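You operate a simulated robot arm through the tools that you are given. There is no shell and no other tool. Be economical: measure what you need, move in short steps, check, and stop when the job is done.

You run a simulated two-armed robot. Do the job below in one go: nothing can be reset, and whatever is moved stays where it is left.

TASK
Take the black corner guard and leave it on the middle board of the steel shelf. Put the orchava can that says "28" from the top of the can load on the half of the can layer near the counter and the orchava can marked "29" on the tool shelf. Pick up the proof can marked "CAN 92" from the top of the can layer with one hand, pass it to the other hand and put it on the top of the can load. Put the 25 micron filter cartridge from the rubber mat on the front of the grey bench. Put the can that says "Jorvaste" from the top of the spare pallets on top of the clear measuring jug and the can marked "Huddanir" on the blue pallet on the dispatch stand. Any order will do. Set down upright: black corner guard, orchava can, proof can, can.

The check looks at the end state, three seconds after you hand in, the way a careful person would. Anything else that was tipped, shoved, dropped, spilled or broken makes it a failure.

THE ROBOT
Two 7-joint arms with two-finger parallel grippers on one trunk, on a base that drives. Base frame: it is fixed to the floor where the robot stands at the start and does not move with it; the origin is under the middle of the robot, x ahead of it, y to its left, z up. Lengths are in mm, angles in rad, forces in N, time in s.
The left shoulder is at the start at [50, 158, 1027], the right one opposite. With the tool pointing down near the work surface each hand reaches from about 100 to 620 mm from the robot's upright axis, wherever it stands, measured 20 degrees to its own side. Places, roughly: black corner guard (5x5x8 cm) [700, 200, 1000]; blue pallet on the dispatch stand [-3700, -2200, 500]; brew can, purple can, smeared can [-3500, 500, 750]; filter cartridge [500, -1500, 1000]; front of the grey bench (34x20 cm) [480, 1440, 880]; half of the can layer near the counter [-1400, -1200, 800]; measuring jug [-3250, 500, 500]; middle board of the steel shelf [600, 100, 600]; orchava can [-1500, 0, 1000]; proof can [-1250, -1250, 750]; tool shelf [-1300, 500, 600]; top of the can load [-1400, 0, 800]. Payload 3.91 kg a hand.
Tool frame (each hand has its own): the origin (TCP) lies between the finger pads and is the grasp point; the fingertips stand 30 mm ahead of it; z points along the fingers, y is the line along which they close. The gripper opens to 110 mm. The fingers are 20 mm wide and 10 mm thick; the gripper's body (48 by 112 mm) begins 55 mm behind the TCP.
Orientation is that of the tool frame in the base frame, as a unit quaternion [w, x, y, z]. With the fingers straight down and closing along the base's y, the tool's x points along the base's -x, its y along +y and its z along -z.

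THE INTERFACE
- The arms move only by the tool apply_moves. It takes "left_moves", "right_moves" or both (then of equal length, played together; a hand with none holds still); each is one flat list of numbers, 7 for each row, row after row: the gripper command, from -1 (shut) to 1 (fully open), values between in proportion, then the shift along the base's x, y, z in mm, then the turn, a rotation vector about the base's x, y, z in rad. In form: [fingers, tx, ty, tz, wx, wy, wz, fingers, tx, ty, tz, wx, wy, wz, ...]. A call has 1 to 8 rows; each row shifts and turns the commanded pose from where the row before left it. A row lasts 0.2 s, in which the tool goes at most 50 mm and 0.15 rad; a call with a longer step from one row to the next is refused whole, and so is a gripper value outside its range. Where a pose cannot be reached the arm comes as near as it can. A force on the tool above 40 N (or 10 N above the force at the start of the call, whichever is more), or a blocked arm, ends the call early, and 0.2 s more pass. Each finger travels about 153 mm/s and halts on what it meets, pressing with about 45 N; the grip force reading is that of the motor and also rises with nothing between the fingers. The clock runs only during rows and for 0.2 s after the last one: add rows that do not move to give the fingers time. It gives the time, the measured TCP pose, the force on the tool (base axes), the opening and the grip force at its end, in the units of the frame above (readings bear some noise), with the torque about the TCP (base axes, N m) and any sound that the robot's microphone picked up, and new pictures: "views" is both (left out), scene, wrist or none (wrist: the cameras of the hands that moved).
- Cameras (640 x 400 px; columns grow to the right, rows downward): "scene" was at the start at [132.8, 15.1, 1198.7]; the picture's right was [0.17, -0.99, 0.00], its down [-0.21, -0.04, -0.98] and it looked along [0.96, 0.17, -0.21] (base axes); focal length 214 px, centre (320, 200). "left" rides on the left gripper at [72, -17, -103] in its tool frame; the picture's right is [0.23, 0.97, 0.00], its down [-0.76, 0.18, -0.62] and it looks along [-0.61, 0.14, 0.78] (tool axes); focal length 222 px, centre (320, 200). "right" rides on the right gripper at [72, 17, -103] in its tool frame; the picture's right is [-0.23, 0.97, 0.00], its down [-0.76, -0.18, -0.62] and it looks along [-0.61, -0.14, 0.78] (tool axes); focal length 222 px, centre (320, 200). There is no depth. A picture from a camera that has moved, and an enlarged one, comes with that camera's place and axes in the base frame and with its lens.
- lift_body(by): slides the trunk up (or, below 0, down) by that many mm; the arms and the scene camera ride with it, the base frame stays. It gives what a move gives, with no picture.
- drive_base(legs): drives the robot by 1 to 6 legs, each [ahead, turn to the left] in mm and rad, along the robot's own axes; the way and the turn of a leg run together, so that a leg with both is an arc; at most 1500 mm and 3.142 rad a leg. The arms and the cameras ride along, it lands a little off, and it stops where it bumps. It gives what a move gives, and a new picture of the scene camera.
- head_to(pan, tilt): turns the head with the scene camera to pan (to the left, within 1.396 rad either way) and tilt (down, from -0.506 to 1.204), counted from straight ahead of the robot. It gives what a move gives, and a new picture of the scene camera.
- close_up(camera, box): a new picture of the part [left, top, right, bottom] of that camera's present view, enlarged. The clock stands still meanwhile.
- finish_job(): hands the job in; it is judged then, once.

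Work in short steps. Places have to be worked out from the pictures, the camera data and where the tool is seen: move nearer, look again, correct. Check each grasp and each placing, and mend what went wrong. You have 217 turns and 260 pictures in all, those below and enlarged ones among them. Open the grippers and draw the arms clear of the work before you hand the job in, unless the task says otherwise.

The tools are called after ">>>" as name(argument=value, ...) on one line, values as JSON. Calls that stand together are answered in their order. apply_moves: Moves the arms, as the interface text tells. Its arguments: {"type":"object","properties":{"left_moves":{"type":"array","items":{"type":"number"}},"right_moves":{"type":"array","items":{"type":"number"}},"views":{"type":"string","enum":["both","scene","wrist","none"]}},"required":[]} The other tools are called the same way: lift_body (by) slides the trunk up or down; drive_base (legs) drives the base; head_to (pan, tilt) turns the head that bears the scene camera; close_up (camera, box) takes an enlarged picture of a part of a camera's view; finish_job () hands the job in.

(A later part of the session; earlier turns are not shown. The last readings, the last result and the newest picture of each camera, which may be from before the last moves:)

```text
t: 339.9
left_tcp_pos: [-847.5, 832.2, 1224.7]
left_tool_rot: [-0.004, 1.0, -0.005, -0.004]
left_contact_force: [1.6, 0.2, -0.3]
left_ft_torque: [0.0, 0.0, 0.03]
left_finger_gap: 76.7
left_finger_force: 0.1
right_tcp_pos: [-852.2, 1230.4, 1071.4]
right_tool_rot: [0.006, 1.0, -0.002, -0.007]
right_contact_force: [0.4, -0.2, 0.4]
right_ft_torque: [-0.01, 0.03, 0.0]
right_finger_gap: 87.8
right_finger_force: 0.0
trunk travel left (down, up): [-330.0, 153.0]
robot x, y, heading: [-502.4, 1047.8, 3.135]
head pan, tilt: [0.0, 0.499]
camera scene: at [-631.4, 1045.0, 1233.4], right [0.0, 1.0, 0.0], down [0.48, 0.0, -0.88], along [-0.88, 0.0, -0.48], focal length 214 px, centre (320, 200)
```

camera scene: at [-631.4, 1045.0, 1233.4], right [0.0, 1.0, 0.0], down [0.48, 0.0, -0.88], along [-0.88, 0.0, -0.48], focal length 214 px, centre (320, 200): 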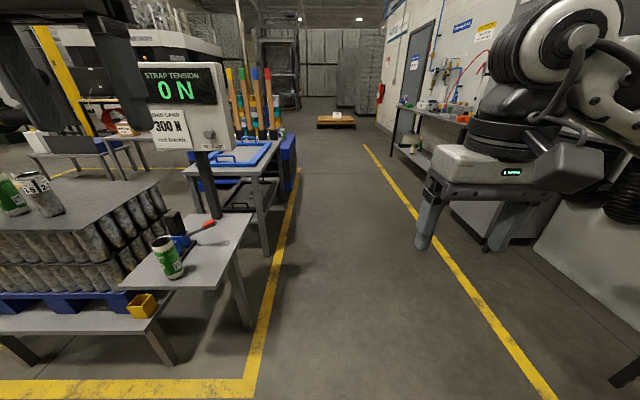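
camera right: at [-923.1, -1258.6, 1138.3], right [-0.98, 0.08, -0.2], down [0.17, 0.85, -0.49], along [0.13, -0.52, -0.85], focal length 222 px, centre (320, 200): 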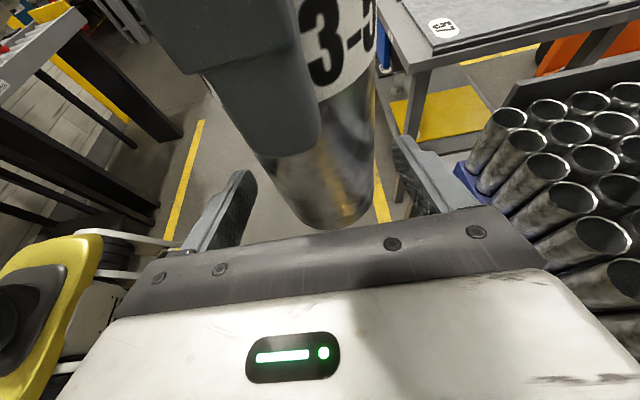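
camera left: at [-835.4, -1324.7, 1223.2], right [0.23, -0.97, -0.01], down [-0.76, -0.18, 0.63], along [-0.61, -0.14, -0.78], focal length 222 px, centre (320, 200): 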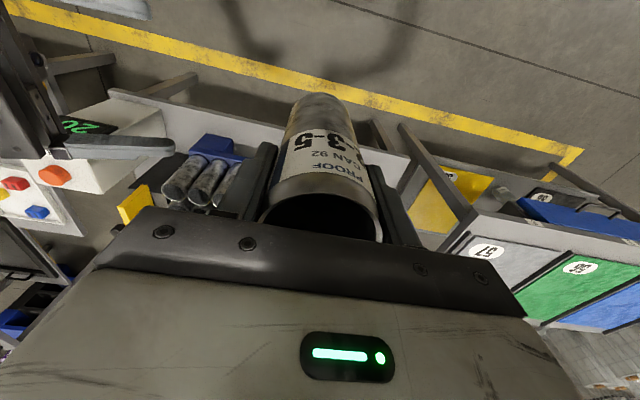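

The aisle along −x between the yellow lines is free. I drive down it and look left.

>>> drive_base(legs=[[0, -0.04], [1450, 0], [500, 0]])

>>> head_to(pan=0.6, tilt=0.4)

```text
t: 344.6
left_tcp_pos: [-1644.7, 858.4, 1250.6]
left_tool_rot: [-0.01, 0.999, -0.003, -0.047]
left_contact_force: [-0.2, 0.3, -0.3]
left_ft_torque: [-0.01, -0.03, 0.0]
left_finger_gap: 77.1
left_finger_force: 0.0
right_tcp_pos: [-1659.9, 1261.4, 1079.8]
right_tool_rot: [0.01, 1.0, -0.001, -0.022]
right_contact_force: [-0.4, -0.6, 0.3]
right_ft_torque: [0.03, 0.03, 0.04]
right_finger_gap: 88.2
right_finger_force: 0.0
trunk travel left (down, up): [-330.0, 153.0]
robot x, y, heading: [-1334.5, 1074.0, -3.126]
head pan, tilt: [0.0, 0.499]
stopped in leg 2: the robot was blocked; the commanded pose is now the measured one
camera scene: at [-1436.7, 1076.5, 1237.4], right [-0.02, 1.0, -0.01], down [0.45, 0.0, -0.89], along [-0.89, -0.02, -0.45], focal length 214 px, centre (320, 200)
```

scene: 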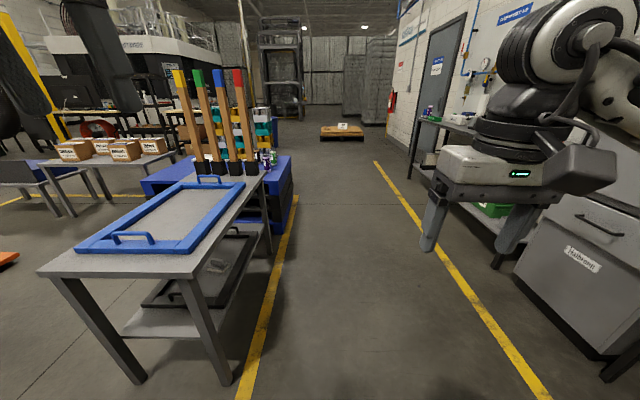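

```text
t: 345.6
left_tcp_pos: [-1644.8, 857.4, 1252.0]
left_tool_rot: [-0.01, 0.999, -0.002, -0.048]
left_contact_force: [-0.3, -0.4, 0.5]
left_ft_torque: [-0.02, 0.0, 0.04]
left_finger_gap: 76.9
left_finger_force: 0.1
right_tcp_pos: [-1659.8, 1262.1, 1081.1]
right_tool_rot: [0.008, 1.0, -0.003, -0.024]
right_contact_force: [0.9, -0.4, 0.6]
right_ft_torque: [0.0, 0.03, 0.0]
right_finger_gap: 88.2
right_finger_force: 0.1
trunk travel left (down, up): [-330.0, 153.0]
robot x, y, heading: [-1337.9, 1072.6, -3.129]
head pan, tilt: [0.6, 0.4]
camera scene: at [-1420.7, 1023.9, 1245.9], right [-0.58, 0.82, 0.01], down [0.29, 0.22, -0.93], along [-0.77, -0.53, -0.36], focal length 214 px, centre (320, 200)
```

scene: 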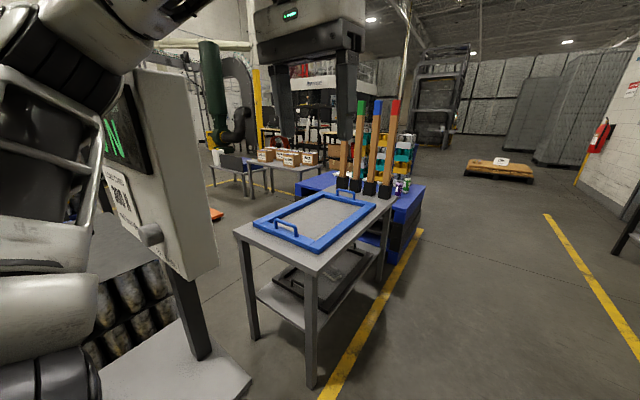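

The left elbow bumped into the strap-tension box post. I back off 150 and extend both arms forward to make the robot narrower.

>>> drive_base(legs=[[-150, 0]])

>>> apply_moves(left_moves=[0.4, -40, 5, 0, 0, 0, 0, 0.4, -40, 5, 0, 0, 0, 0, 0.4, -40, 5, 0, 0, 0, 0, 0.4, -40, 5, 0, 0, 0, 0, 0.4, -40, 5, 0, 0, 0, 0], right_moves=[0.6, -40, -5, 20, 0, 0, 0, 0.6, -40, -5, 20, 0, 0, 0, 0.6, -40, -5, 20, 0, 0, 0, 0.6, -40, -5, 20, 0, 0, 0, 0.6, -40, -5, 20, 0, 0, 0], views="scene")

```text
t: 347.0
left_tcp_pos: [-1528.5, 855.2, 1236.1]
left_tool_rot: [-0.012, 1.0, -0.004, -0.025]
left_contact_force: [0.2, 0.9, 0.2]
left_ft_torque: [0.01, 0.04, 0.0]
left_finger_gap: 76.8
left_finger_force: 0.1
right_tcp_pos: [-1535.8, 1258.5, 1072.2]
right_tool_rot: [0.007, 1.0, -0.003, -0.007]
right_contact_force: [0.6, 1.1, -0.1]
right_ft_torque: [-0.02, 0.01, 0.01]
right_finger_gap: 87.8
right_finger_force: 0.0
trunk travel left (down, up): [-330.0, 153.0]
robot x, y, heading: [-1189.9, 1074.2, -3.135]
head pan, tilt: [0.6, 0.4]
camera scene: at [-1302.5, 1019.5, 1242.6], right [-0.57, 0.82, 0.0], down [0.32, 0.22, -0.92], along [-0.76, -0.52, -0.39], focal length 214 px, centre (320, 200)
```

scene: 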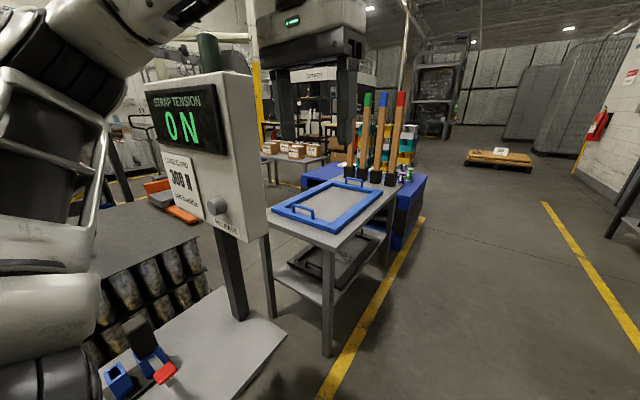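

```text
t: 348.2
left_tcp_pos: [-1723.5, 881.1, 1233.2]
left_tool_rot: [-0.015, 1.0, -0.006, -0.021]
left_contact_force: [-0.8, -0.8, 0.6]
left_ft_torque: [0.07, -0.03, -0.01]
left_finger_gap: 77.0
left_finger_force: 0.1
left hand out of reach, approached as far as the arm can: row 5
right_tcp_pos: [-1738.3, 1236.2, 1171.8]
right_tool_rot: [0.005, 1.0, -0.004, -0.007]
right_contact_force: [0.2, 0.1, 0.0]
right_ft_torque: [-0.04, 0.02, 0.03]
right_finger_gap: 87.8
right_finger_force: 0.1
trunk travel left (down, up): [-330.0, 153.0]
robot x, y, heading: [-1191.3, 1075.7, -3.134]
head pan, tilt: [0.6, 0.4]
camera scene: at [-1303.3, 1019.9, 1242.5], right [-0.57, 0.82, 0.0], down [0.32, 0.22, -0.92], along [-0.76, -0.52, -0.39], focal length 214 px, centre (320, 200)
```

scene: 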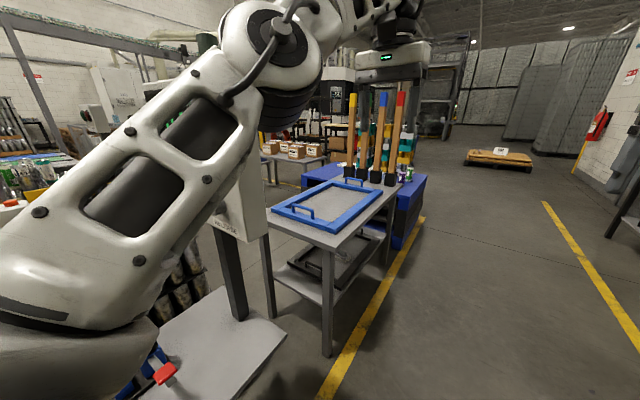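

The aisle runs from y≈690 to ≈2030, so I was hugging its left side. I go diagonally to y≈1390 and on to x≈−2900.

>>> drive_base(legs=[[0, -0.6], [560, 0], [0, 0.6], [1250, 0]])

>>> head_to(pan=0.7, tilt=0.45)

```text
t: 360.6
left_tcp_pos: [-3453.6, 1218.1, 1233.6]
left_tool_rot: [-0.013, 1.0, -0.013, -0.021]
left_contact_force: [0.3, -0.5, 0.2]
left_ft_torque: [0.0, 0.01, 0.0]
left_finger_gap: 77.0
left_finger_force: 0.0
right_tcp_pos: [-3458.7, 1574.8, 1171.1]
right_tool_rot: [0.006, 1.0, -0.014, -0.007]
right_contact_force: [-0.1, -0.7, -1.0]
right_ft_torque: [-0.02, -0.03, 0.04]
right_finger_gap: 87.9
right_finger_force: 0.1
trunk travel left (down, up): [-330.0, 153.0]
robot x, y, heading: [-2911.8, 1403.0, 3.125]
head pan, tilt: [0.6, 0.4]
camera scene: at [-3029.6, 1349.6, 1242.5], right [-0.55, 0.83, 0.0], down [0.32, 0.21, -0.92], along [-0.77, -0.51, -0.39], focal length 214 px, centre (320, 200)
```

scene: 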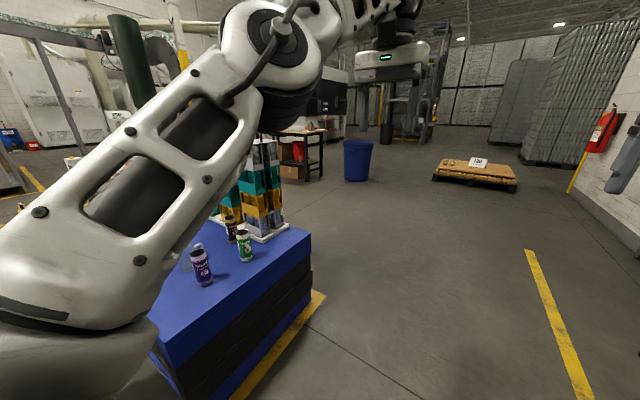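

```text
t: 361.3
left_tcp_pos: [-3453.0, 1218.7, 1232.9]
left_tool_rot: [-0.012, 1.0, -0.013, -0.021]
left_contact_force: [-0.4, 0.9, -0.2]
left_ft_torque: [0.0, -0.03, 0.05]
left_finger_gap: 76.7
left_finger_force: 0.1
right_tcp_pos: [-3459.4, 1574.0, 1171.4]
right_tool_rot: [0.006, 1.0, -0.014, -0.007]
right_contact_force: [-0.2, 0.6, 0.4]
right_ft_torque: [0.05, 0.02, -0.01]
right_finger_gap: 88.0
right_finger_force: 0.1
trunk travel left (down, up): [-330.0, 153.0]
robot x, y, heading: [-2910.6, 1401.7, 3.124]
head pan, tilt: [0.7, 0.45]
camera scene: at [-3023.4, 1342.7, 1237.9], right [-0.63, 0.78, 0.0], down [0.34, 0.27, -0.9], along [-0.7, -0.57, -0.44], focal length 214 px, centre (320, 200)
```

scene: 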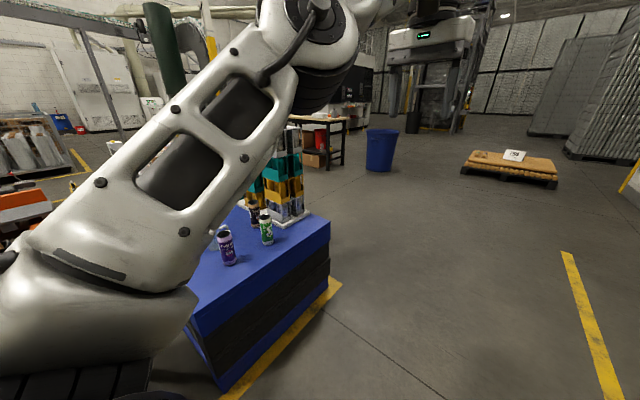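

The spare-pallet stack with the cans is on my left, around [−3300,650]. I go 420 further, turn left to face it (−y) and look down.

>>> drive_base(legs=[[430, 0], [0, 1.585]])

>>> head_to(pan=0, tilt=0.6)

```text
t: 367.8
left_tcp_pos: [-3164.4, 868.3, 1232.9]
left_tool_rot: [0.006, 0.719, 0.695, -0.024]
left_contact_force: [0.2, 0.1, -0.4]
left_ft_torque: [-0.02, 0.01, 0.02]
left_finger_gap: 77.0
left_finger_force: 0.1
right_tcp_pos: [-3520.6, 862.9, 1171.1]
right_tool_rot: [0.009, 0.719, 0.695, -0.001]
right_contact_force: [-1.3, -0.3, 0.2]
right_ft_torque: [-0.01, -0.04, -0.02]
right_finger_gap: 88.0
right_finger_force: 0.0
trunk travel left (down, up): [-330.0, 153.0]
robot x, y, heading: [-3345.7, 1407.9, -1.594]
head pan, tilt: [0.7, 0.45]
camera scene: at [-3286.2, 1295.6, 1237.9], right [-0.78, -0.63, 0.0], down [-0.27, 0.34, -0.9], along [0.56, -0.7, -0.44], focal length 214 px, centre (320, 200)
```

scene: 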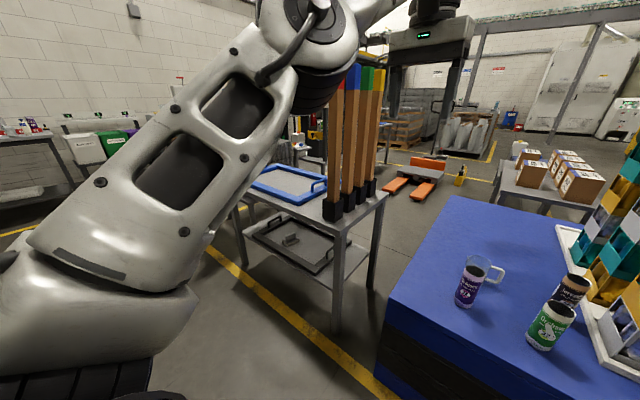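

```text
t: 368.8
left_tcp_pos: [-3165.2, 866.2, 1233.5]
left_tool_rot: [0.006, 0.719, 0.695, -0.025]
left_contact_force: [-0.2, -0.4, -0.5]
left_ft_torque: [-0.03, 0.02, 0.01]
left_finger_gap: 77.1
left_finger_force: 0.2
right_tcp_pos: [-3521.1, 863.7, 1170.7]
right_tool_rot: [0.01, 0.719, 0.695, -0.001]
right_contact_force: [0.6, 0.3, -0.5]
right_ft_torque: [0.0, -0.02, 0.04]
right_finger_gap: 87.7
right_finger_force: 0.1
trunk travel left (down, up): [-330.0, 153.0]
robot x, y, heading: [-3344.3, 1408.5, -1.596]
head pan, tilt: [0.0, 0.6]
camera scene: at [-3345.8, 1278.8, 1224.3], right [-1.0, 0.02, 0.0], down [0.01, 0.56, -0.83], along [-0.02, -0.82, -0.56], focal length 214 px, centre (320, 200)
```

scene: 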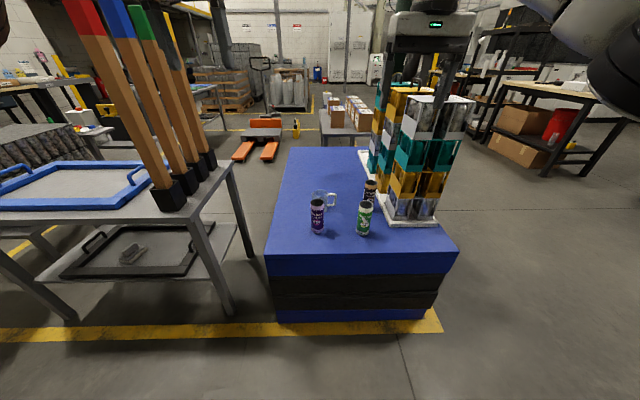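

I enlarge the pallet top.

>>> close_up(camera="scene", box=[280, 160, 460, 260])

```text
3.56 times, centred on (370, 210) of scene
camera zoom: at [-3345.8, 1278.8, 1224.3], right [-1.0, 0.02, 0.0], down [0.01, 0.56, -0.83], along [-0.02, -0.82, -0.56], focal length 763 px, centre (142, 164)
```

zoom: 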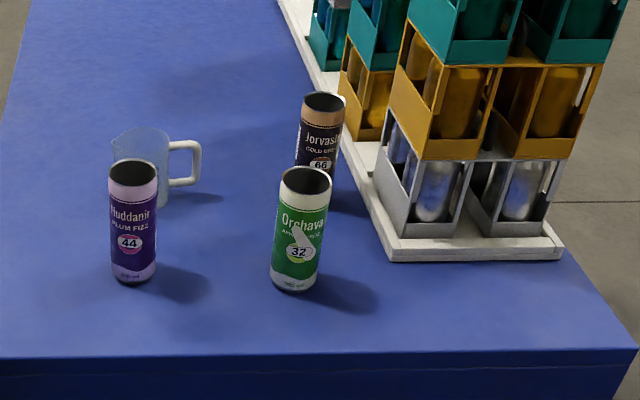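

Purple can = "Huddanir" ≈[−3354,544]; "Jorvaste" ≈[−3628,345] close to the tray tower; jug ≈[−3375,370]; pallet top z≈535. I retract the hands a bit and drive nearer.

>>> apply_moves(left_moves=[0.4, 0, 35, 0, 0, 0, 0, 0.4, 0, 35, 0, 0, 0, 0, 0.4, 0, 35, 0, 0, 0, 0, 0.4, 0, 35, 0, 0, 0, 0], right_moves=[0.6, 10, 35, 15, 0, 0, 0, 0.6, 10, 35, 15, 0, 0, 0, 0.6, 10, 35, 15, 0, 0, 0, 0.6, 0, 35, 15, 0, 0, 0], views="none")

>>> drive_base(legs=[[0, -0.25], [420, 0], [0, 0.275]])

>>> close_up(camera="right", box=[0, 0, 640, 400])

```text
t: 369.8
left_tcp_pos: [-3164.9, 1008.0, 1234.6]
left_tool_rot: [0.006, 0.718, 0.695, -0.026]
left_contact_force: [-0.2, 0.1, -0.3]
left_ft_torque: [-0.03, 0.01, 0.0]
left_finger_gap: 77.0
left_finger_force: 0.0
right_tcp_pos: [-3491.3, 1005.6, 1230.2]
right_tool_rot: [0.009, 0.719, 0.695, -0.002]
right_contact_force: [-0.1, 0.8, -0.2]
right_ft_torque: [-0.06, 0.03, -0.03]
right_finger_gap: 88.1
right_finger_force: 0.0
trunk travel left (down, up): [-330.0, 153.0]
robot x, y, heading: [-3343.8, 1411.2, -1.588]
head pan, tilt: [0.0, 0.6]
```

```text
t: 374.2
left_tcp_pos: [-3265.5, 606.5, 1234.3]
left_tool_rot: [0.005, 0.709, 0.705, -0.024]
left_contact_force: [0.2, -0.5, 0.5]
left_ft_torque: [-0.02, 0.01, 0.0]
left_finger_gap: 77.3
left_finger_force: 0.0
right_tcp_pos: [-3590.5, 592.7, 1229.6]
right_tool_rot: [0.011, 0.71, 0.705, -0.001]
right_contact_force: [0.1, 0.1, 0.4]
right_ft_torque: [-0.01, 0.02, 0.02]
right_finger_gap: 88.1
right_finger_force: 0.1
trunk travel left (down, up): [-330.0, 153.0]
robot x, y, heading: [-3452.9, 1003.6, -1.565]
head pan, tilt: [0.0, 0.6]
camera scene: at [-3453.3, 872.8, 1224.3], right [-1.0, -0.01, 0.0], down [0.0, 0.56, -0.83], along [0.0, -0.83, -0.56], focal length 214 px, centre (320, 200)
```

scene: 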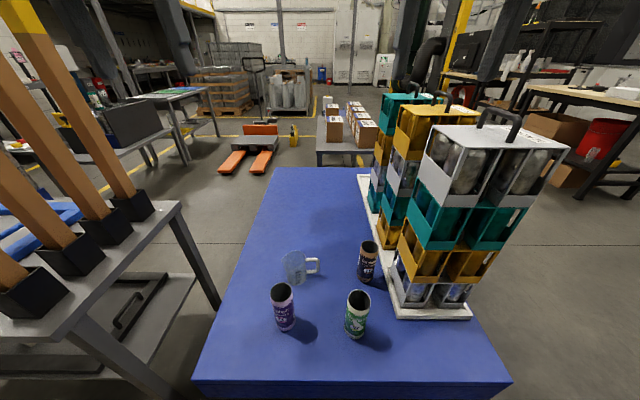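

```text
1.00 times, centred on (320, 200) of right (not enlarged: the box is as wide or as high as the picture)
camera zoom: at [-3574.3, 667.1, 1333.4], right [0.97, -0.23, 0.01], down [-0.19, -0.75, 0.63], along [-0.14, -0.62, -0.77], focal length 222 px, centre (320, 200)
```

zoom: 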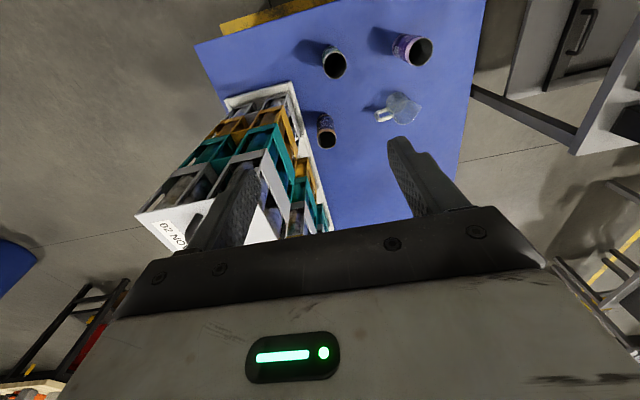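

Refined: Jorvaste ≈[−3605,409], can tops ≈735 (pallet top ≈585), tower about 30 mm beside it. I turn the right hand a quarter so its fingers close along y (slim towards the tower), drive 40 nearer and lower the trunk 150.

>>> apply_moves(right_moves=[0.6, 8, 0, 0, 0, 0, -0.145, 0.6, 8, 0, 0, 0, 0, -0.145, 0.6, 0, 0, 0, 0, 0, -0.145, 0.6, 0, 0, 0, 0, 0, -0.145, 0.6, 0, 0, 0, 0, 0, -0.145, 0.6, 0, 0, 0, 0, 0, -0.145, 0.6, 0, 0, 0, 0, 0, -0.145, 0.6, 0, 0, 0, 0, 0, -0.145], views="none")

>>> apply_moves(right_moves=[0.6, 0, 0, 0, 0, 0, -0.145, 0.6, 0, 0, 0, 0, 0, -0.145, 0.6, 0, 0, 0, 0, 0, -0.12], views="none")

>>> drive_base(legs=[[40, 0]])

>>> lift_body(by=-170)

>>> close_up(camera="right", box=[0, 0, 640, 400])

```text
t: 376.0
left_tcp_pos: [-3265.7, 607.2, 1233.8]
left_tool_rot: [0.006, 0.709, 0.705, -0.025]
left_contact_force: [0.5, -0.1, 0.1]
left_ft_torque: [0.03, -0.01, 0.02]
left_finger_gap: 76.9
left_finger_force: 0.0
right_tcp_pos: [-3574.6, 592.3, 1229.7]
right_tool_rot: [0.007, 0.98, 0.199, -0.006]
right_contact_force: [0.5, -0.1, 1.1]
right_ft_torque: [0.05, 0.04, 0.02]
right_finger_gap: 88.2
right_finger_force: 0.0
trunk travel left (down, up): [-330.0, 153.0]
robot x, y, heading: [-3453.8, 1004.0, -1.564]
head pan, tilt: [0.0, 0.6]
```

```text
t: 376.8
left_tcp_pos: [-3267.0, 606.3, 1235.4]
left_tool_rot: [0.007, 0.709, 0.704, -0.025]
left_contact_force: [-0.2, 0.0, -0.1]
left_ft_torque: [-0.01, 0.03, -0.03]
left_finger_gap: 77.0
left_finger_force: 0.0
right_tcp_pos: [-3575.2, 593.1, 1229.1]
right_tool_rot: [0.007, 1.0, -0.005, -0.007]
right_contact_force: [0.0, -0.2, 0.7]
right_ft_torque: [0.02, 0.0, 0.0]
right_finger_gap: 88.1
right_finger_force: 0.0
trunk travel left (down, up): [-330.0, 153.0]
robot x, y, heading: [-3451.4, 1001.8, -1.562]
head pan, tilt: [0.0, 0.6]
```

```text
t: 377.7
left_tcp_pos: [-3264.9, 588.8, 1233.3]
left_tool_rot: [0.006, 0.709, 0.705, -0.025]
left_contact_force: [0.6, -0.1, 0.1]
left_ft_torque: [-0.02, 0.01, -0.01]
left_finger_gap: 77.0
left_finger_force: 0.1
right_tcp_pos: [-3576.1, 576.0, 1229.7]
right_tool_rot: [0.005, 1.0, -0.005, -0.008]
right_contact_force: [0.3, 1.5, 0.4]
right_ft_torque: [-0.03, -0.03, -0.03]
right_finger_gap: 88.1
right_finger_force: 0.0
trunk travel left (down, up): [-330.0, 153.0]
robot x, y, heading: [-3455.4, 983.2, -1.565]
head pan, tilt: [0.0, 0.6]
stopped in leg 1: the robot was blocked; the commanded pose is now the measured one
camera scene: at [-3453.6, 855.7, 1224.5], right [-1.0, -0.01, 0.0], down [0.0, 0.56, -0.83], along [0.0, -0.83, -0.56], focal length 214 px, centre (320, 200)
```

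scene: 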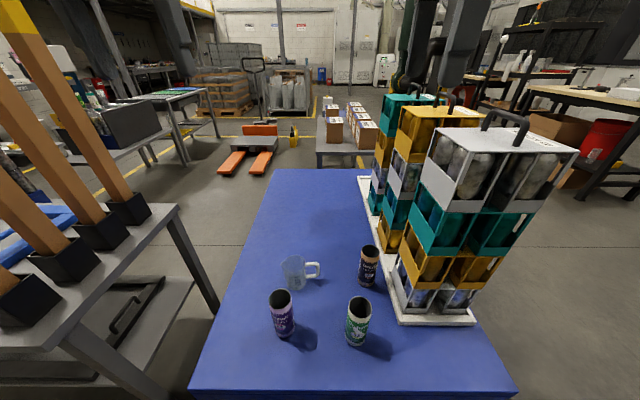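

```text
t: 379.6
left_tcp_pos: [-3266.0, 587.6, 1063.4]
left_tool_rot: [0.006, 0.708, 0.706, -0.023]
left_contact_force: [-0.4, -0.6, -0.5]
left_ft_torque: [0.01, 0.0, 0.0]
left_finger_gap: 77.2
left_finger_force: 0.2
right_tcp_pos: [-3575.3, 574.7, 1060.0]
right_tool_rot: [0.005, 1.0, -0.004, -0.008]
right_contact_force: [-0.2, 0.3, 0.7]
right_ft_torque: [0.01, -0.02, 0.02]
right_finger_gap: 88.1
right_finger_force: 0.0
trunk travel left (down, up): [-160.0, 323.0]
robot x, y, heading: [-3460.0, 983.5, -1.565]
head pan, tilt: [0.0, 0.6]
```

```text
1.00 times, centred on (320, 200) of right (not enlarged: the box is as wide or as high as the picture)
camera zoom: at [-3500.8, 558.1, 1162.4], right [-0.24, -0.97, 0.01], down [-0.75, 0.19, 0.63], along [-0.62, 0.14, -0.77], focal length 222 px, centre (320, 200)
```

zoom: 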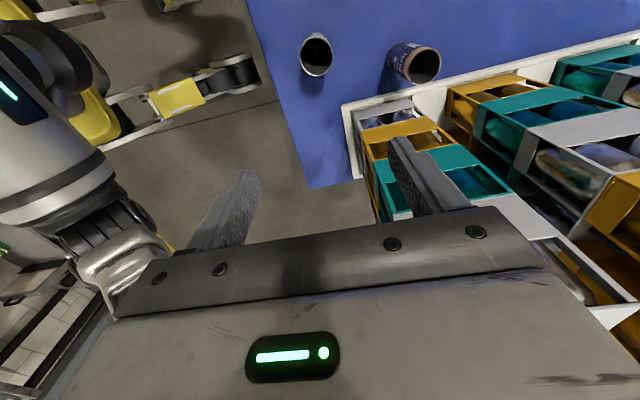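

The right forearm would sweep close to the tower, so the left hand is better. I retract the right hand, back off, and shift the robot about 215 to the right (−x).

>>> apply_moves(right_moves=[0.6, 0, 40, 0, 0, 0, 0.145, 0.6, 0, 40, 0, 0, 0, 0.145, 0.6, 0, 40, 0, 0, 0, 0.145, 0.6, 0, 20, 0, 0, 0, 0.145], views="none")

>>> drive_base(legs=[[-260, 0], [0, -0.72], [330, 0], [0, 0.715]])

>>> close_up(camera="left", box=[0, 0, 640, 400])

```text
t: 380.6
left_tcp_pos: [-3266.0, 587.2, 1063.2]
left_tool_rot: [0.006, 0.708, 0.706, -0.023]
left_contact_force: [0.3, 0.6, 0.2]
left_ft_torque: [-0.03, -0.01, -0.01]
left_finger_gap: 77.1
left_finger_force: 0.1
right_tcp_pos: [-3577.1, 716.1, 1058.5]
right_tool_rot: [0.007, 0.959, 0.282, -0.006]
right_contact_force: [0.0, -1.0, -0.5]
right_ft_torque: [0.01, -0.01, -0.04]
right_finger_gap: 88.0
right_finger_force: 0.1
trunk travel left (down, up): [-160.0, 323.0]
robot x, y, heading: [-3454.0, 981.6, -1.57]
head pan, tilt: [0.0, 0.6]
```

```text
t: 388.1
left_tcp_pos: [-3483.3, 600.8, 1062.7]
left_tool_rot: [0.005, 0.707, 0.706, -0.023]
left_contact_force: [0.1, 0.0, 0.0]
left_ft_torque: [-0.02, 0.01, 0.03]
left_finger_gap: 77.3
left_finger_force: 0.1
right_tcp_pos: [-3793.9, 725.7, 1059.1]
right_tool_rot: [0.008, 0.959, 0.284, -0.007]
right_contact_force: [-0.4, 0.0, 1.0]
right_ft_torque: [-0.02, -0.03, 0.01]
right_finger_gap: 88.2
right_finger_force: 0.1
trunk travel left (down, up): [-160.0, 323.0]
robot x, y, heading: [-3671.5, 996.7, -1.563]
head pan, tilt: [0.0, 0.6]
camera scene: at [-3672.4, 867.2, 1054.3], right [-1.0, -0.01, 0.0], down [-0.01, 0.56, -0.83], along [0.01, -0.83, -0.56], focal length 214 px, centre (320, 200)
```

scene: 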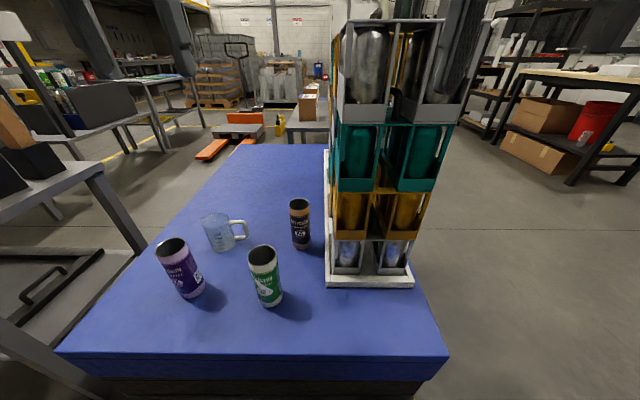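

```text
1.00 times, centred on (320, 200) of left (not enlarged: the box is as wide or as high as the picture)
camera zoom: at [-3497.1, 677.8, 1164.2], right [0.97, 0.23, -0.03], down [0.19, -0.74, 0.65], along [0.12, -0.64, -0.76], focal length 222 px, centre (320, 200)
```

zoom: 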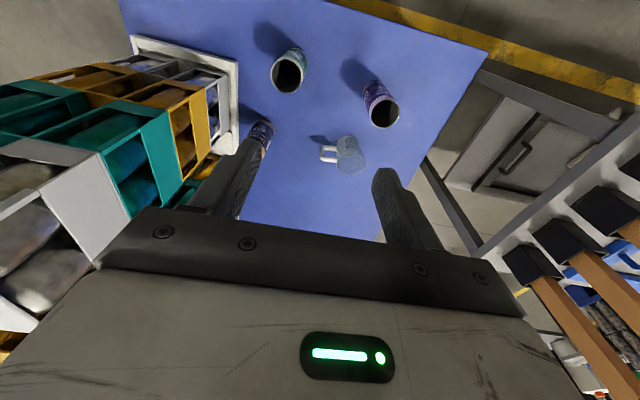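

I look closely at the jug's rim.

>>> close_up(camera="scene", box=[150, 180, 330, 310])

```text
3.08 times, centred on (240, 245) of scene
camera zoom: at [-3672.4, 867.2, 1054.3], right [-1.0, -0.01, 0.0], down [-0.01, 0.56, -0.83], along [0.01, -0.83, -0.56], focal length 660 px, centre (566, 62)
```

zoom: 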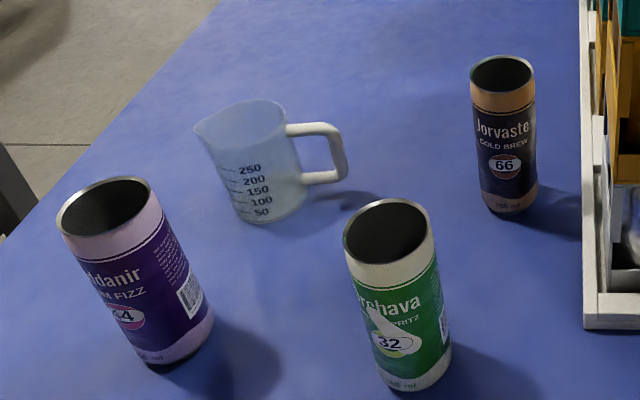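

The jug is a 250 ml one at about [−3386,430], top ≈690. I first take Jorvaste with the left hand: move above [−3606,412].

>>> apply_moves(left_moves=[0.5, -17.5, -27, -32, 0, 0, 0, 0.5, -17.5, -27, -32, 0, 0, 0, 0.5, -17.5, -27, -32, 0, 0, 0, 0.5, -17.5, -27, -32, 0, 0, 0, 0.5, -17.5, -27, -32, 0, 0, 0, 0.5, -17.5, -27, -32, 0, 0, 0, 0.5, -17.5, -27, -32, 0, 0, 0], views="wrist")

```text
t: 389.7
left_tcp_pos: [-3607.0, 411.4, 838.8]
left_tool_rot: [0.006, 0.707, 0.706, -0.023]
left_contact_force: [0.1, -0.1, -0.4]
left_ft_torque: [-0.03, 0.01, 0.01]
left_finger_gap: 82.5
left_finger_force: 0.0
right_tcp_pos: [-3794.2, 726.4, 1058.5]
right_tool_rot: [0.007, 0.959, 0.283, -0.005]
right_contact_force: [1.5, 0.7, 0.9]
right_ft_torque: [-0.01, -0.01, 0.0]
right_finger_gap: 87.9
right_finger_force: 0.2
trunk travel left (down, up): [-160.0, 323.0]
robot x, y, heading: [-3674.2, 997.1, -1.56]
head pan, tilt: [0.0, 0.6]
camera left: at [-3621.4, 488.6, 939.4], right [0.97, 0.23, -0.03], down [0.19, -0.74, 0.65], along [0.12, -0.64, -0.76], focal length 222 px, centre (320, 200)
```

left: 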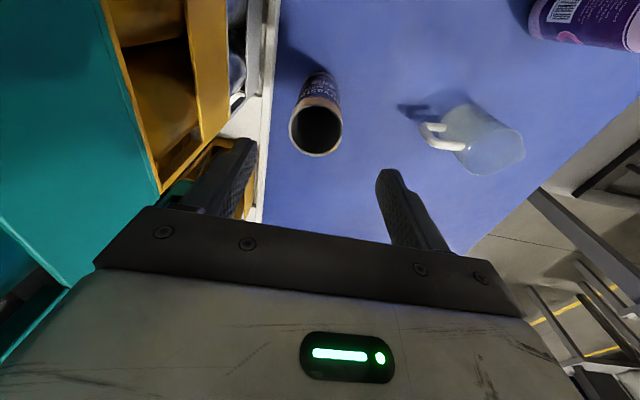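

The top's height is uncertain (700–740). I step down to z≈790 with a small correction and measure again.

>>> apply_moves(left_moves=[0.5, -1, -6, -25, 0, 0, 0, 0.5, -1, -6, -25, 0, 0, 0], views="wrist")

```text
t: 390.3
left_tcp_pos: [-3609.3, 399.9, 788.3]
left_tool_rot: [0.005, 0.708, 0.706, -0.022]
left_contact_force: [-0.8, -1.0, 0.1]
left_ft_torque: [-0.02, -0.04, 0.02]
left_finger_gap: 82.6
left_finger_force: 0.0
right_tcp_pos: [-3793.5, 725.2, 1059.8]
right_tool_rot: [0.007, 0.959, 0.283, -0.006]
right_contact_force: [-0.5, 2.0, -0.3]
right_ft_torque: [0.02, -0.02, 0.03]
right_finger_gap: 87.8
right_finger_force: 0.1
trunk travel left (down, up): [-160.0, 323.0]
robot x, y, heading: [-3674.5, 994.6, -1.564]
head pan, tilt: [0.0, 0.6]
camera left: at [-3623.2, 477.0, 889.0], right [0.97, 0.22, -0.03], down [0.19, -0.74, 0.65], along [0.12, -0.64, -0.76], focal length 222 px, centre (320, 200)
```

left: 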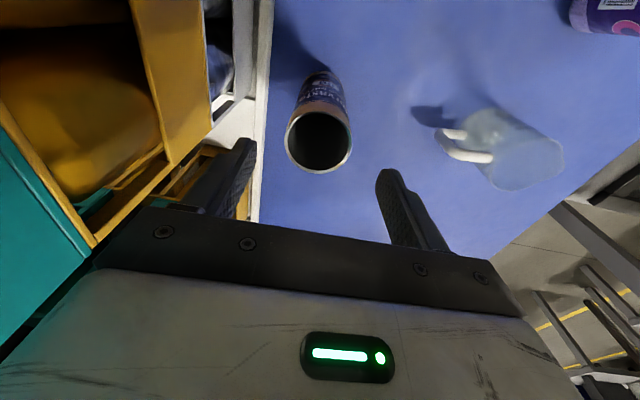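

By scale change the top is at z≈711, axis ≈[−3611,393]. I lower to z≈689 and close.

>>> apply_moves(left_moves=[0.5, -1, -4, -35, 0, 0, 0, 0.5, -1, -3, -35, 0, 0, 0, 0.5, 0, 0, -29, 0, 0, 0, -1, 0, 0, 0, 0, 0, 0, -1, 0, 0, 0, 0, 0, 0], views="wrist")

```text
t: 391.5
left_tcp_pos: [-3610.4, 392.7, 689.0]
left_tool_rot: [0.005, 0.707, 0.707, -0.024]
left_contact_force: [0.1, 0.0, -0.5]
left_ft_torque: [0.01, 0.01, 0.05]
left_finger_gap: 55.6
left_finger_force: 44.9
right_tcp_pos: [-3794.2, 726.1, 1059.7]
right_tool_rot: [0.007, 0.959, 0.283, -0.006]
right_contact_force: [0.0, 0.0, 0.6]
right_ft_torque: [-0.05, 0.02, 0.0]
right_finger_gap: 88.2
right_finger_force: 0.1
trunk travel left (down, up): [-160.0, 323.0]
robot x, y, heading: [-3675.6, 997.8, -1.563]
head pan, tilt: [0.0, 0.6]
camera left: at [-3623.2, 470.5, 790.7], right [0.97, 0.23, -0.03], down [0.19, -0.74, 0.65], along [0.12, -0.64, -0.76], focal length 222 px, centre (320, 200)
```

left: 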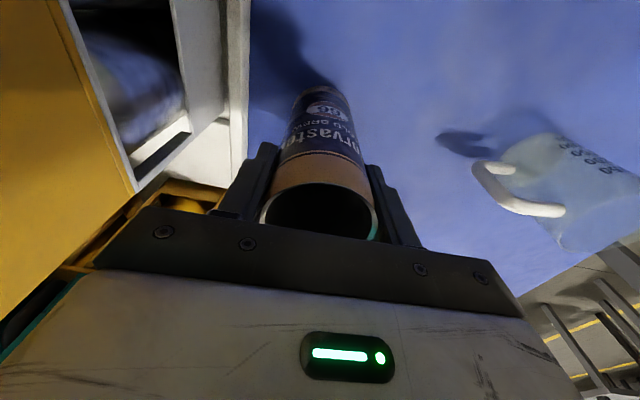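

Gripped. I lift 190 and move towards the jug.

>>> apply_moves(left_moves=[-1, 3, 0, 40, 0, 0, 0, -1, 3, 0, 48, 0, 0, 0, -1, 4, 5, 48, 0, 0, 0, -1, 20, 5, 44, 0, 0, 0, -1, 45, 5, 10, 0, 0, 0, -1, 45, 5, 0, 0, 0, 0, -1, 45, 5, 0, 0, 0, 0, -1, 30, 5, 0, 0, 0, 0], views="both")

```text
t: 393.3
left_tcp_pos: [-3414.8, 422.5, 878.2]
left_tool_rot: [0.006, 0.708, 0.706, -0.023]
left_contact_force: [0.5, -0.1, -0.3]
left_ft_torque: [0.03, 0.0, 0.0]
left_finger_gap: 55.3
left_finger_force: 45.4
right_tcp_pos: [-3794.7, 726.3, 1059.7]
right_tool_rot: [0.007, 0.959, 0.283, -0.006]
right_contact_force: [-0.7, -0.4, 0.5]
right_ft_torque: [-0.02, 0.0, 0.01]
right_finger_gap: 87.6
right_finger_force: 0.0
trunk travel left (down, up): [-160.0, 323.0]
robot x, y, heading: [-3672.8, 997.5, -1.561]
head pan, tilt: [0.0, 0.6]
camera scene: at [-3672.4, 867.2, 1054.3], right [-1.0, -0.01, 0.0], down [-0.01, 0.56, -0.83], along [0.01, -0.83, -0.56], focal length 214 px, centre (320, 200)
camera left: at [-3428.2, 500.1, 980.3], right [0.97, 0.23, -0.03], down [0.19, -0.74, 0.65], along [0.12, -0.64, -0.76], focal length 222 px, centre (320, 200)
```

scene: 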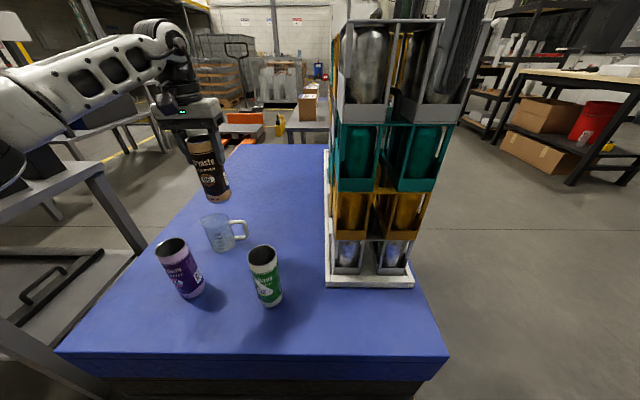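
left: 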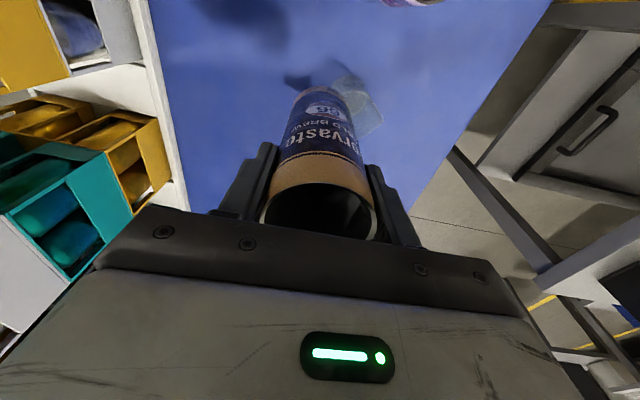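

Jug axis from the enlarged view: ≈[−3368,396], rim z≈666 – just out of the left arm's reach from here. I shift the robot about 140 to the left (+x).

>>> drive_base(legs=[[-260, 0], [0, 0.5], [294, 0], [0, -0.505]])

>>> close_up(camera="scene", box=[180, 150, 400, 300])

```text
t: 399.7
left_tcp_pos: [-3278.3, 426.8, 878.4]
left_tool_rot: [0.005, 0.71, 0.704, -0.023]
left_contact_force: [0.3, 0.7, -0.4]
left_ft_torque: [0.02, -0.01, -0.03]
left_finger_gap: 55.3
left_finger_force: 44.9
right_tcp_pos: [-3655.5, 731.9, 1058.3]
right_tool_rot: [0.009, 0.96, 0.28, -0.006]
right_contact_force: [0.8, 0.1, -0.1]
right_ft_torque: [-0.01, 0.04, -0.01]
right_finger_gap: 88.0
right_finger_force: 0.1
trunk travel left (down, up): [-160.0, 323.0]
robot x, y, heading: [-3532.6, 1003.4, -1.568]
head pan, tilt: [0.0, 0.6]
camera scene: at [-3533.4, 872.6, 1054.3], right [-1.0, 0.0, 0.0], down [0.0, 0.56, -0.83], along [0.0, -0.83, -0.56], focal length 214 px, centre (320, 200)
```

scene: 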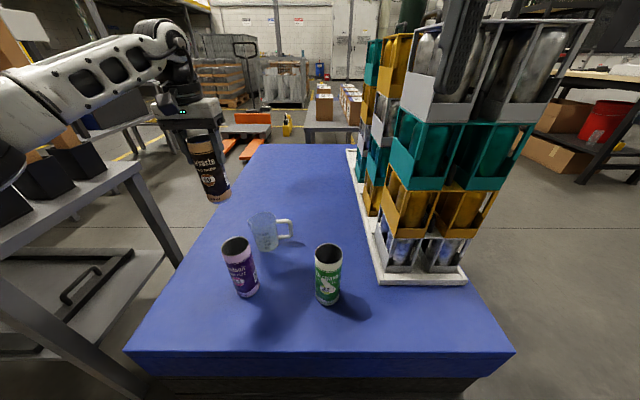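

```text
2.67 times, centred on (290, 225) of scene
camera zoom: at [-3533.4, 872.6, 1054.3], right [-1.0, 0.0, 0.0], down [0.0, 0.56, -0.83], along [0.0, -0.83, -0.56], focal length 572 px, centre (400, 133)
```

zoom: 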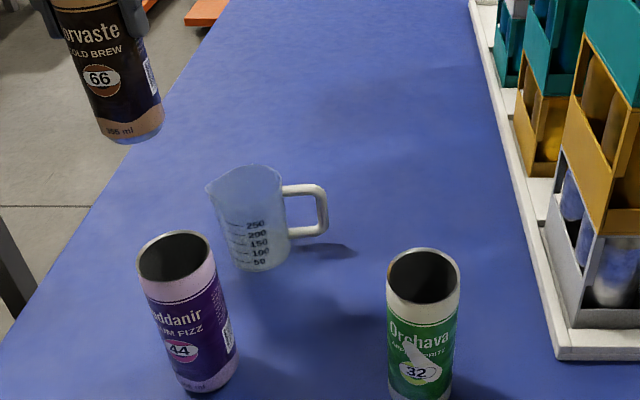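

Jug confirmed at [−3371,397], rim z≈665. I move the can over it.

>>> apply_moves(left_moves=[-1, -31, -10, 0, 0, 0, 0, -1, -31, -10, 0, 0, 0, 0, -1, -31, -10, -20, 0, 0, 0, -1, 0, 0, -40, 0, 0, 0], views="wrist")

>>> close_up(camera="scene", box=[200, 130, 360, 270])

```text
t: 400.7
left_tcp_pos: [-3372.7, 398.4, 816.2]
left_tool_rot: [0.006, 0.71, 0.704, -0.022]
left_contact_force: [-0.4, -0.3, -1.1]
left_ft_torque: [0.03, -0.03, -0.01]
left_finger_gap: 55.1
left_finger_force: 44.9
right_tcp_pos: [-3656.7, 732.6, 1059.5]
right_tool_rot: [0.007, 0.96, 0.281, -0.006]
right_contact_force: [0.6, -0.5, 0.1]
right_ft_torque: [0.03, -0.03, -0.01]
right_finger_gap: 88.0
right_finger_force: 0.1
trunk travel left (down, up): [-160.0, 323.0]
robot x, y, heading: [-3535.7, 1001.6, -1.566]
head pan, tilt: [0.0, 0.6]
camera left: at [-3384.6, 475.3, 917.5], right [0.98, 0.22, -0.03], down [0.19, -0.74, 0.65], along [0.12, -0.64, -0.76], focal length 222 px, centre (320, 200)
```

left: 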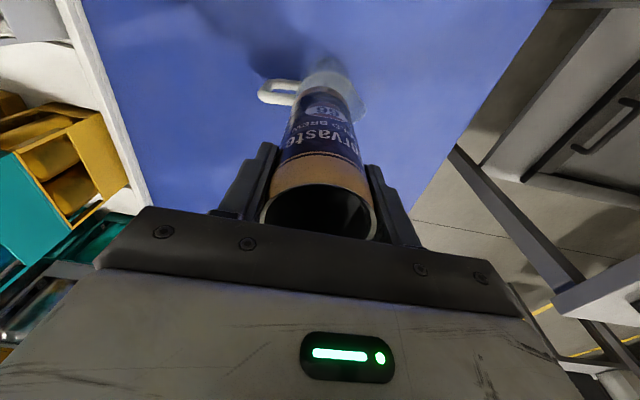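

```text
2.86 times, centred on (280, 200) of scene
camera zoom: at [-3533.3, 872.6, 1054.3], right [-1.0, 0.0, 0.0], down [0.0, 0.57, -0.82], along [0.0, -0.82, -0.57], focal length 613 px, centre (434, 200)
```

zoom: 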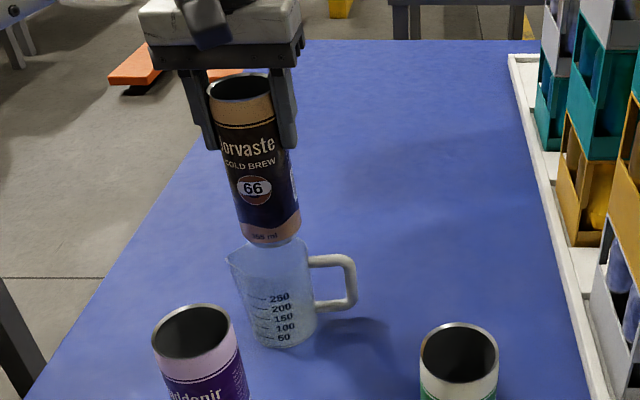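

Centred. I lower slowly onto the rim.

>>> apply_moves(left_moves=[-1, 0, 0, -14, 0, 0, 0, -1, 0, 0, -5, 0, 0, 0, -1, 0, 0, -4, 0, 0, 0, -1, 0, 0, -3, 0, 0, 0, -1, 0, 0, -3, 0, 0, 0], views="none")

```text
t: 401.9
left_tcp_pos: [-3372.0, 397.2, 788.7]
left_tool_rot: [0.005, 0.71, 0.704, -0.022]
left_contact_force: [-0.1, 0.2, -0.6]
left_ft_torque: [-0.03, -0.02, -0.01]
left_finger_gap: 55.2
left_finger_force: 45.1
right_tcp_pos: [-3656.2, 732.2, 1058.9]
right_tool_rot: [0.007, 0.96, 0.281, -0.006]
right_contact_force: [0.2, 0.5, 0.0]
right_ft_torque: [0.01, -0.01, 0.04]
right_finger_gap: 87.9
right_finger_force: 0.0
trunk travel left (down, up): [-160.0, 323.0]
robot x, y, heading: [-3531.1, 1000.3, -1.566]
head pan, tilt: [0.0, 0.6]
```

>>> apply_moves(left_moves=[-1, 0, 0, -3, 0, 0, 0, -1, 0, 0, -3, 0, 0, 0, -1, 0, 0, -3, 0, 0, 0, -1, 0, 0, -3, 0, 0, 0, -1, 0, 0, -3, 0, 0, 0], views="none")

>>> close_up(camera="scene", box=[220, 140, 320, 260])

```text
t: 402.9
left_tcp_pos: [-3373.4, 396.3, 786.8]
left_tool_rot: [0.009, 0.709, 0.704, -0.03]
left_contact_force: [1.0, 4.8, 15.9]
left_ft_torque: [0.89, -0.22, -0.01]
left_finger_gap: 55.6
left_finger_force: 44.9
right_tcp_pos: [-3656.5, 734.3, 1059.5]
right_tool_rot: [0.008, 0.96, 0.281, -0.006]
right_contact_force: [-0.8, 0.9, -0.4]
right_ft_torque: [-0.03, 0.01, -0.03]
right_finger_gap: 88.0
right_finger_force: 0.1
trunk travel left (down, up): [-160.0, 323.0]
robot x, y, heading: [-3538.1, 1000.4, -1.564]
head pan, tilt: [0.0, 0.6]
stopped in row 5 (left hand): the force on the tool passed its limit at 41 N (the readings are from after the stop); the commanded pose is now the measured one
```

```text
3.33 times, centred on (270, 200) of scene
camera zoom: at [-3533.4, 874.1, 1054.2], right [-1.0, 0.0, 0.0], down [0.0, 0.56, -0.83], along [0.0, -0.83, -0.56], focal length 715 px, centre (487, 200)
```

zoom: 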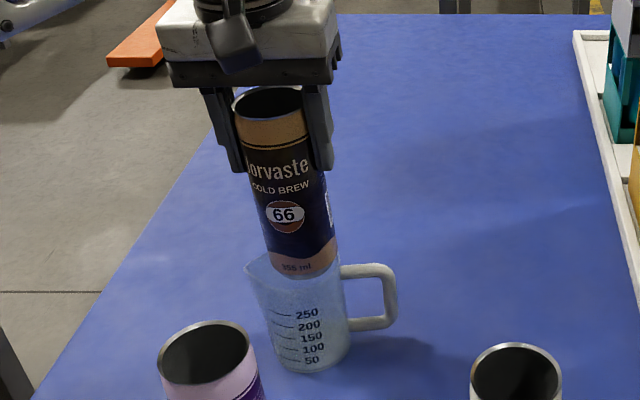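

Contact is one-sided (towards the robot). I raise a bit, shift 5 mm away from me and 3 mm left, and set down again.

>>> apply_moves(left_moves=[-1, 0, 0, 8, 0, 0, 0, -1, 3, -5, 0, 0, 0, 0, -1, 0, 0, -3, 0, 0, 0, -1, 0, 0, -3, 0, 0, 0, -1, 0, 0, -3, 0, 0, 0, -1, 0, 0, -2, 0, 0, 0], views="none")

```text
t: 404.3
left_tcp_pos: [-3370.6, 392.0, 786.5]
left_tool_rot: [0.011, 0.71, 0.704, -0.032]
left_contact_force: [2.2, 2.3, 30.2]
left_ft_torque: [0.5, -0.31, 0.01]
left_finger_gap: 55.2
left_finger_force: 45.7
right_tcp_pos: [-3656.2, 734.9, 1059.5]
right_tool_rot: [0.008, 0.96, 0.281, -0.005]
right_contact_force: [0.4, -0.3, -0.4]
right_ft_torque: [-0.02, 0.0, -0.01]
right_finger_gap: 88.0
right_finger_force: 0.1
trunk travel left (down, up): [-160.0, 323.0]
robot x, y, heading: [-3534.9, 1001.8, -1.562]
head pan, tilt: [0.0, 0.6]
```

Now the load is nearly central (30 N at the same height – it rests on the rim). I ease off 2 mm and open gently.

>>> apply_moves(left_moves=[-1, 0, 0, 2, 0, 0, 0, -1, 0, 0, 0, 0, 0, 0, 0.2, 0, 0, 0, 0, 0, 0, 0.2, 0, 0, 0, 0, 0, 0], views="none")

>>> close_up(camera="scene", box=[220, 140, 320, 260])

```text
t: 405.3
left_tcp_pos: [-3369.3, 391.3, 782.3]
left_tool_rot: [0.008, 0.71, 0.704, -0.028]
left_contact_force: [-0.4, 0.0, 1.4]
left_ft_torque: [0.0, -0.03, 0.02]
left_finger_gap: 66.1
left_finger_force: 0.2
right_tcp_pos: [-3656.2, 732.6, 1060.7]
right_tool_rot: [0.007, 0.96, 0.28, -0.006]
right_contact_force: [0.3, 0.0, 0.6]
right_ft_torque: [0.03, -0.02, -0.02]
right_finger_gap: 88.1
right_finger_force: 0.0
trunk travel left (down, up): [-160.0, 323.0]
robot x, y, heading: [-3535.7, 998.5, -1.567]
head pan, tilt: [0.0, 0.6]
```

```text
3.33 times, centred on (270, 200) of scene
camera zoom: at [-3533.3, 872.7, 1054.2], right [-1.0, 0.0, 0.0], down [0.0, 0.56, -0.83], along [0.0, -0.83, -0.56], focal length 715 px, centre (487, 200)
```

zoom: 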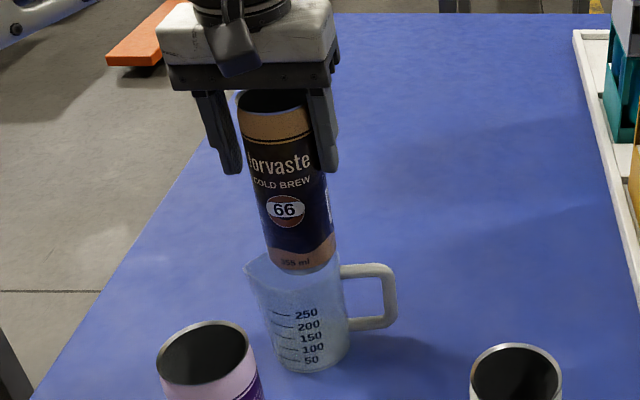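

It stands on the jug. I open a bit more and lift straight up.

>>> apply_moves(left_moves=[0.45, 0, 0, 0, 0, 0, 0, 0.45, 0, 0, 20, 0, 0, 0, 0.45, 0, 0, 45, 0, 0, 0, 0.45, 0, 0, 45, 0, 0, 0, 0.45, 0, 0, 45, 0, 0, 0, 0.45, 0, 40, 20, 0, 0, 0, 0.45, 0, 45, 0, 0, 0, 0], views="scene")

```text
t: 406.9
left_tcp_pos: [-3367.9, 480.9, 957.8]
left_tool_rot: [0.008, 0.708, 0.705, -0.028]
left_contact_force: [0.2, -0.4, -0.1]
left_ft_torque: [0.04, -0.01, 0.0]
left_finger_gap: 79.8
left_finger_force: 0.1
left hand out of reach, approached as far as the arm can: row 5
right_tcp_pos: [-3656.2, 732.2, 1059.5]
right_tool_rot: [0.008, 0.96, 0.281, -0.006]
right_contact_force: [-0.3, -0.1, 0.8]
right_ft_torque: [0.0, 0.0, 0.01]
right_finger_gap: 88.0
right_finger_force: 0.1
trunk travel left (down, up): [-160.0, 323.0]
robot x, y, heading: [-3532.6, 999.3, -1.569]
head pan, tilt: [0.0, 0.6]
camera scene: at [-3533.0, 872.7, 1054.3], right [-1.0, 0.0, 0.0], down [0.0, 0.56, -0.83], along [0.0, -0.83, -0.56], focal length 214 px, centre (320, 200)
```

scene: 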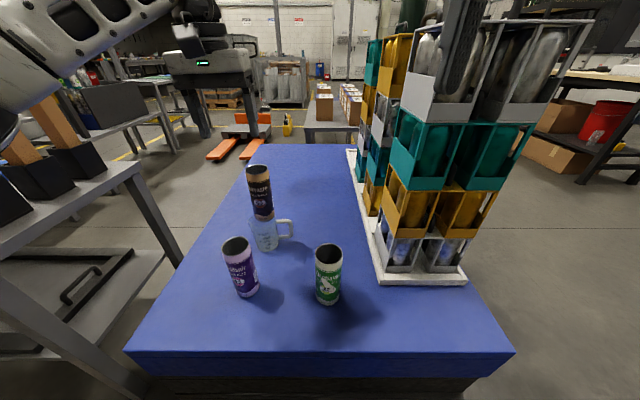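

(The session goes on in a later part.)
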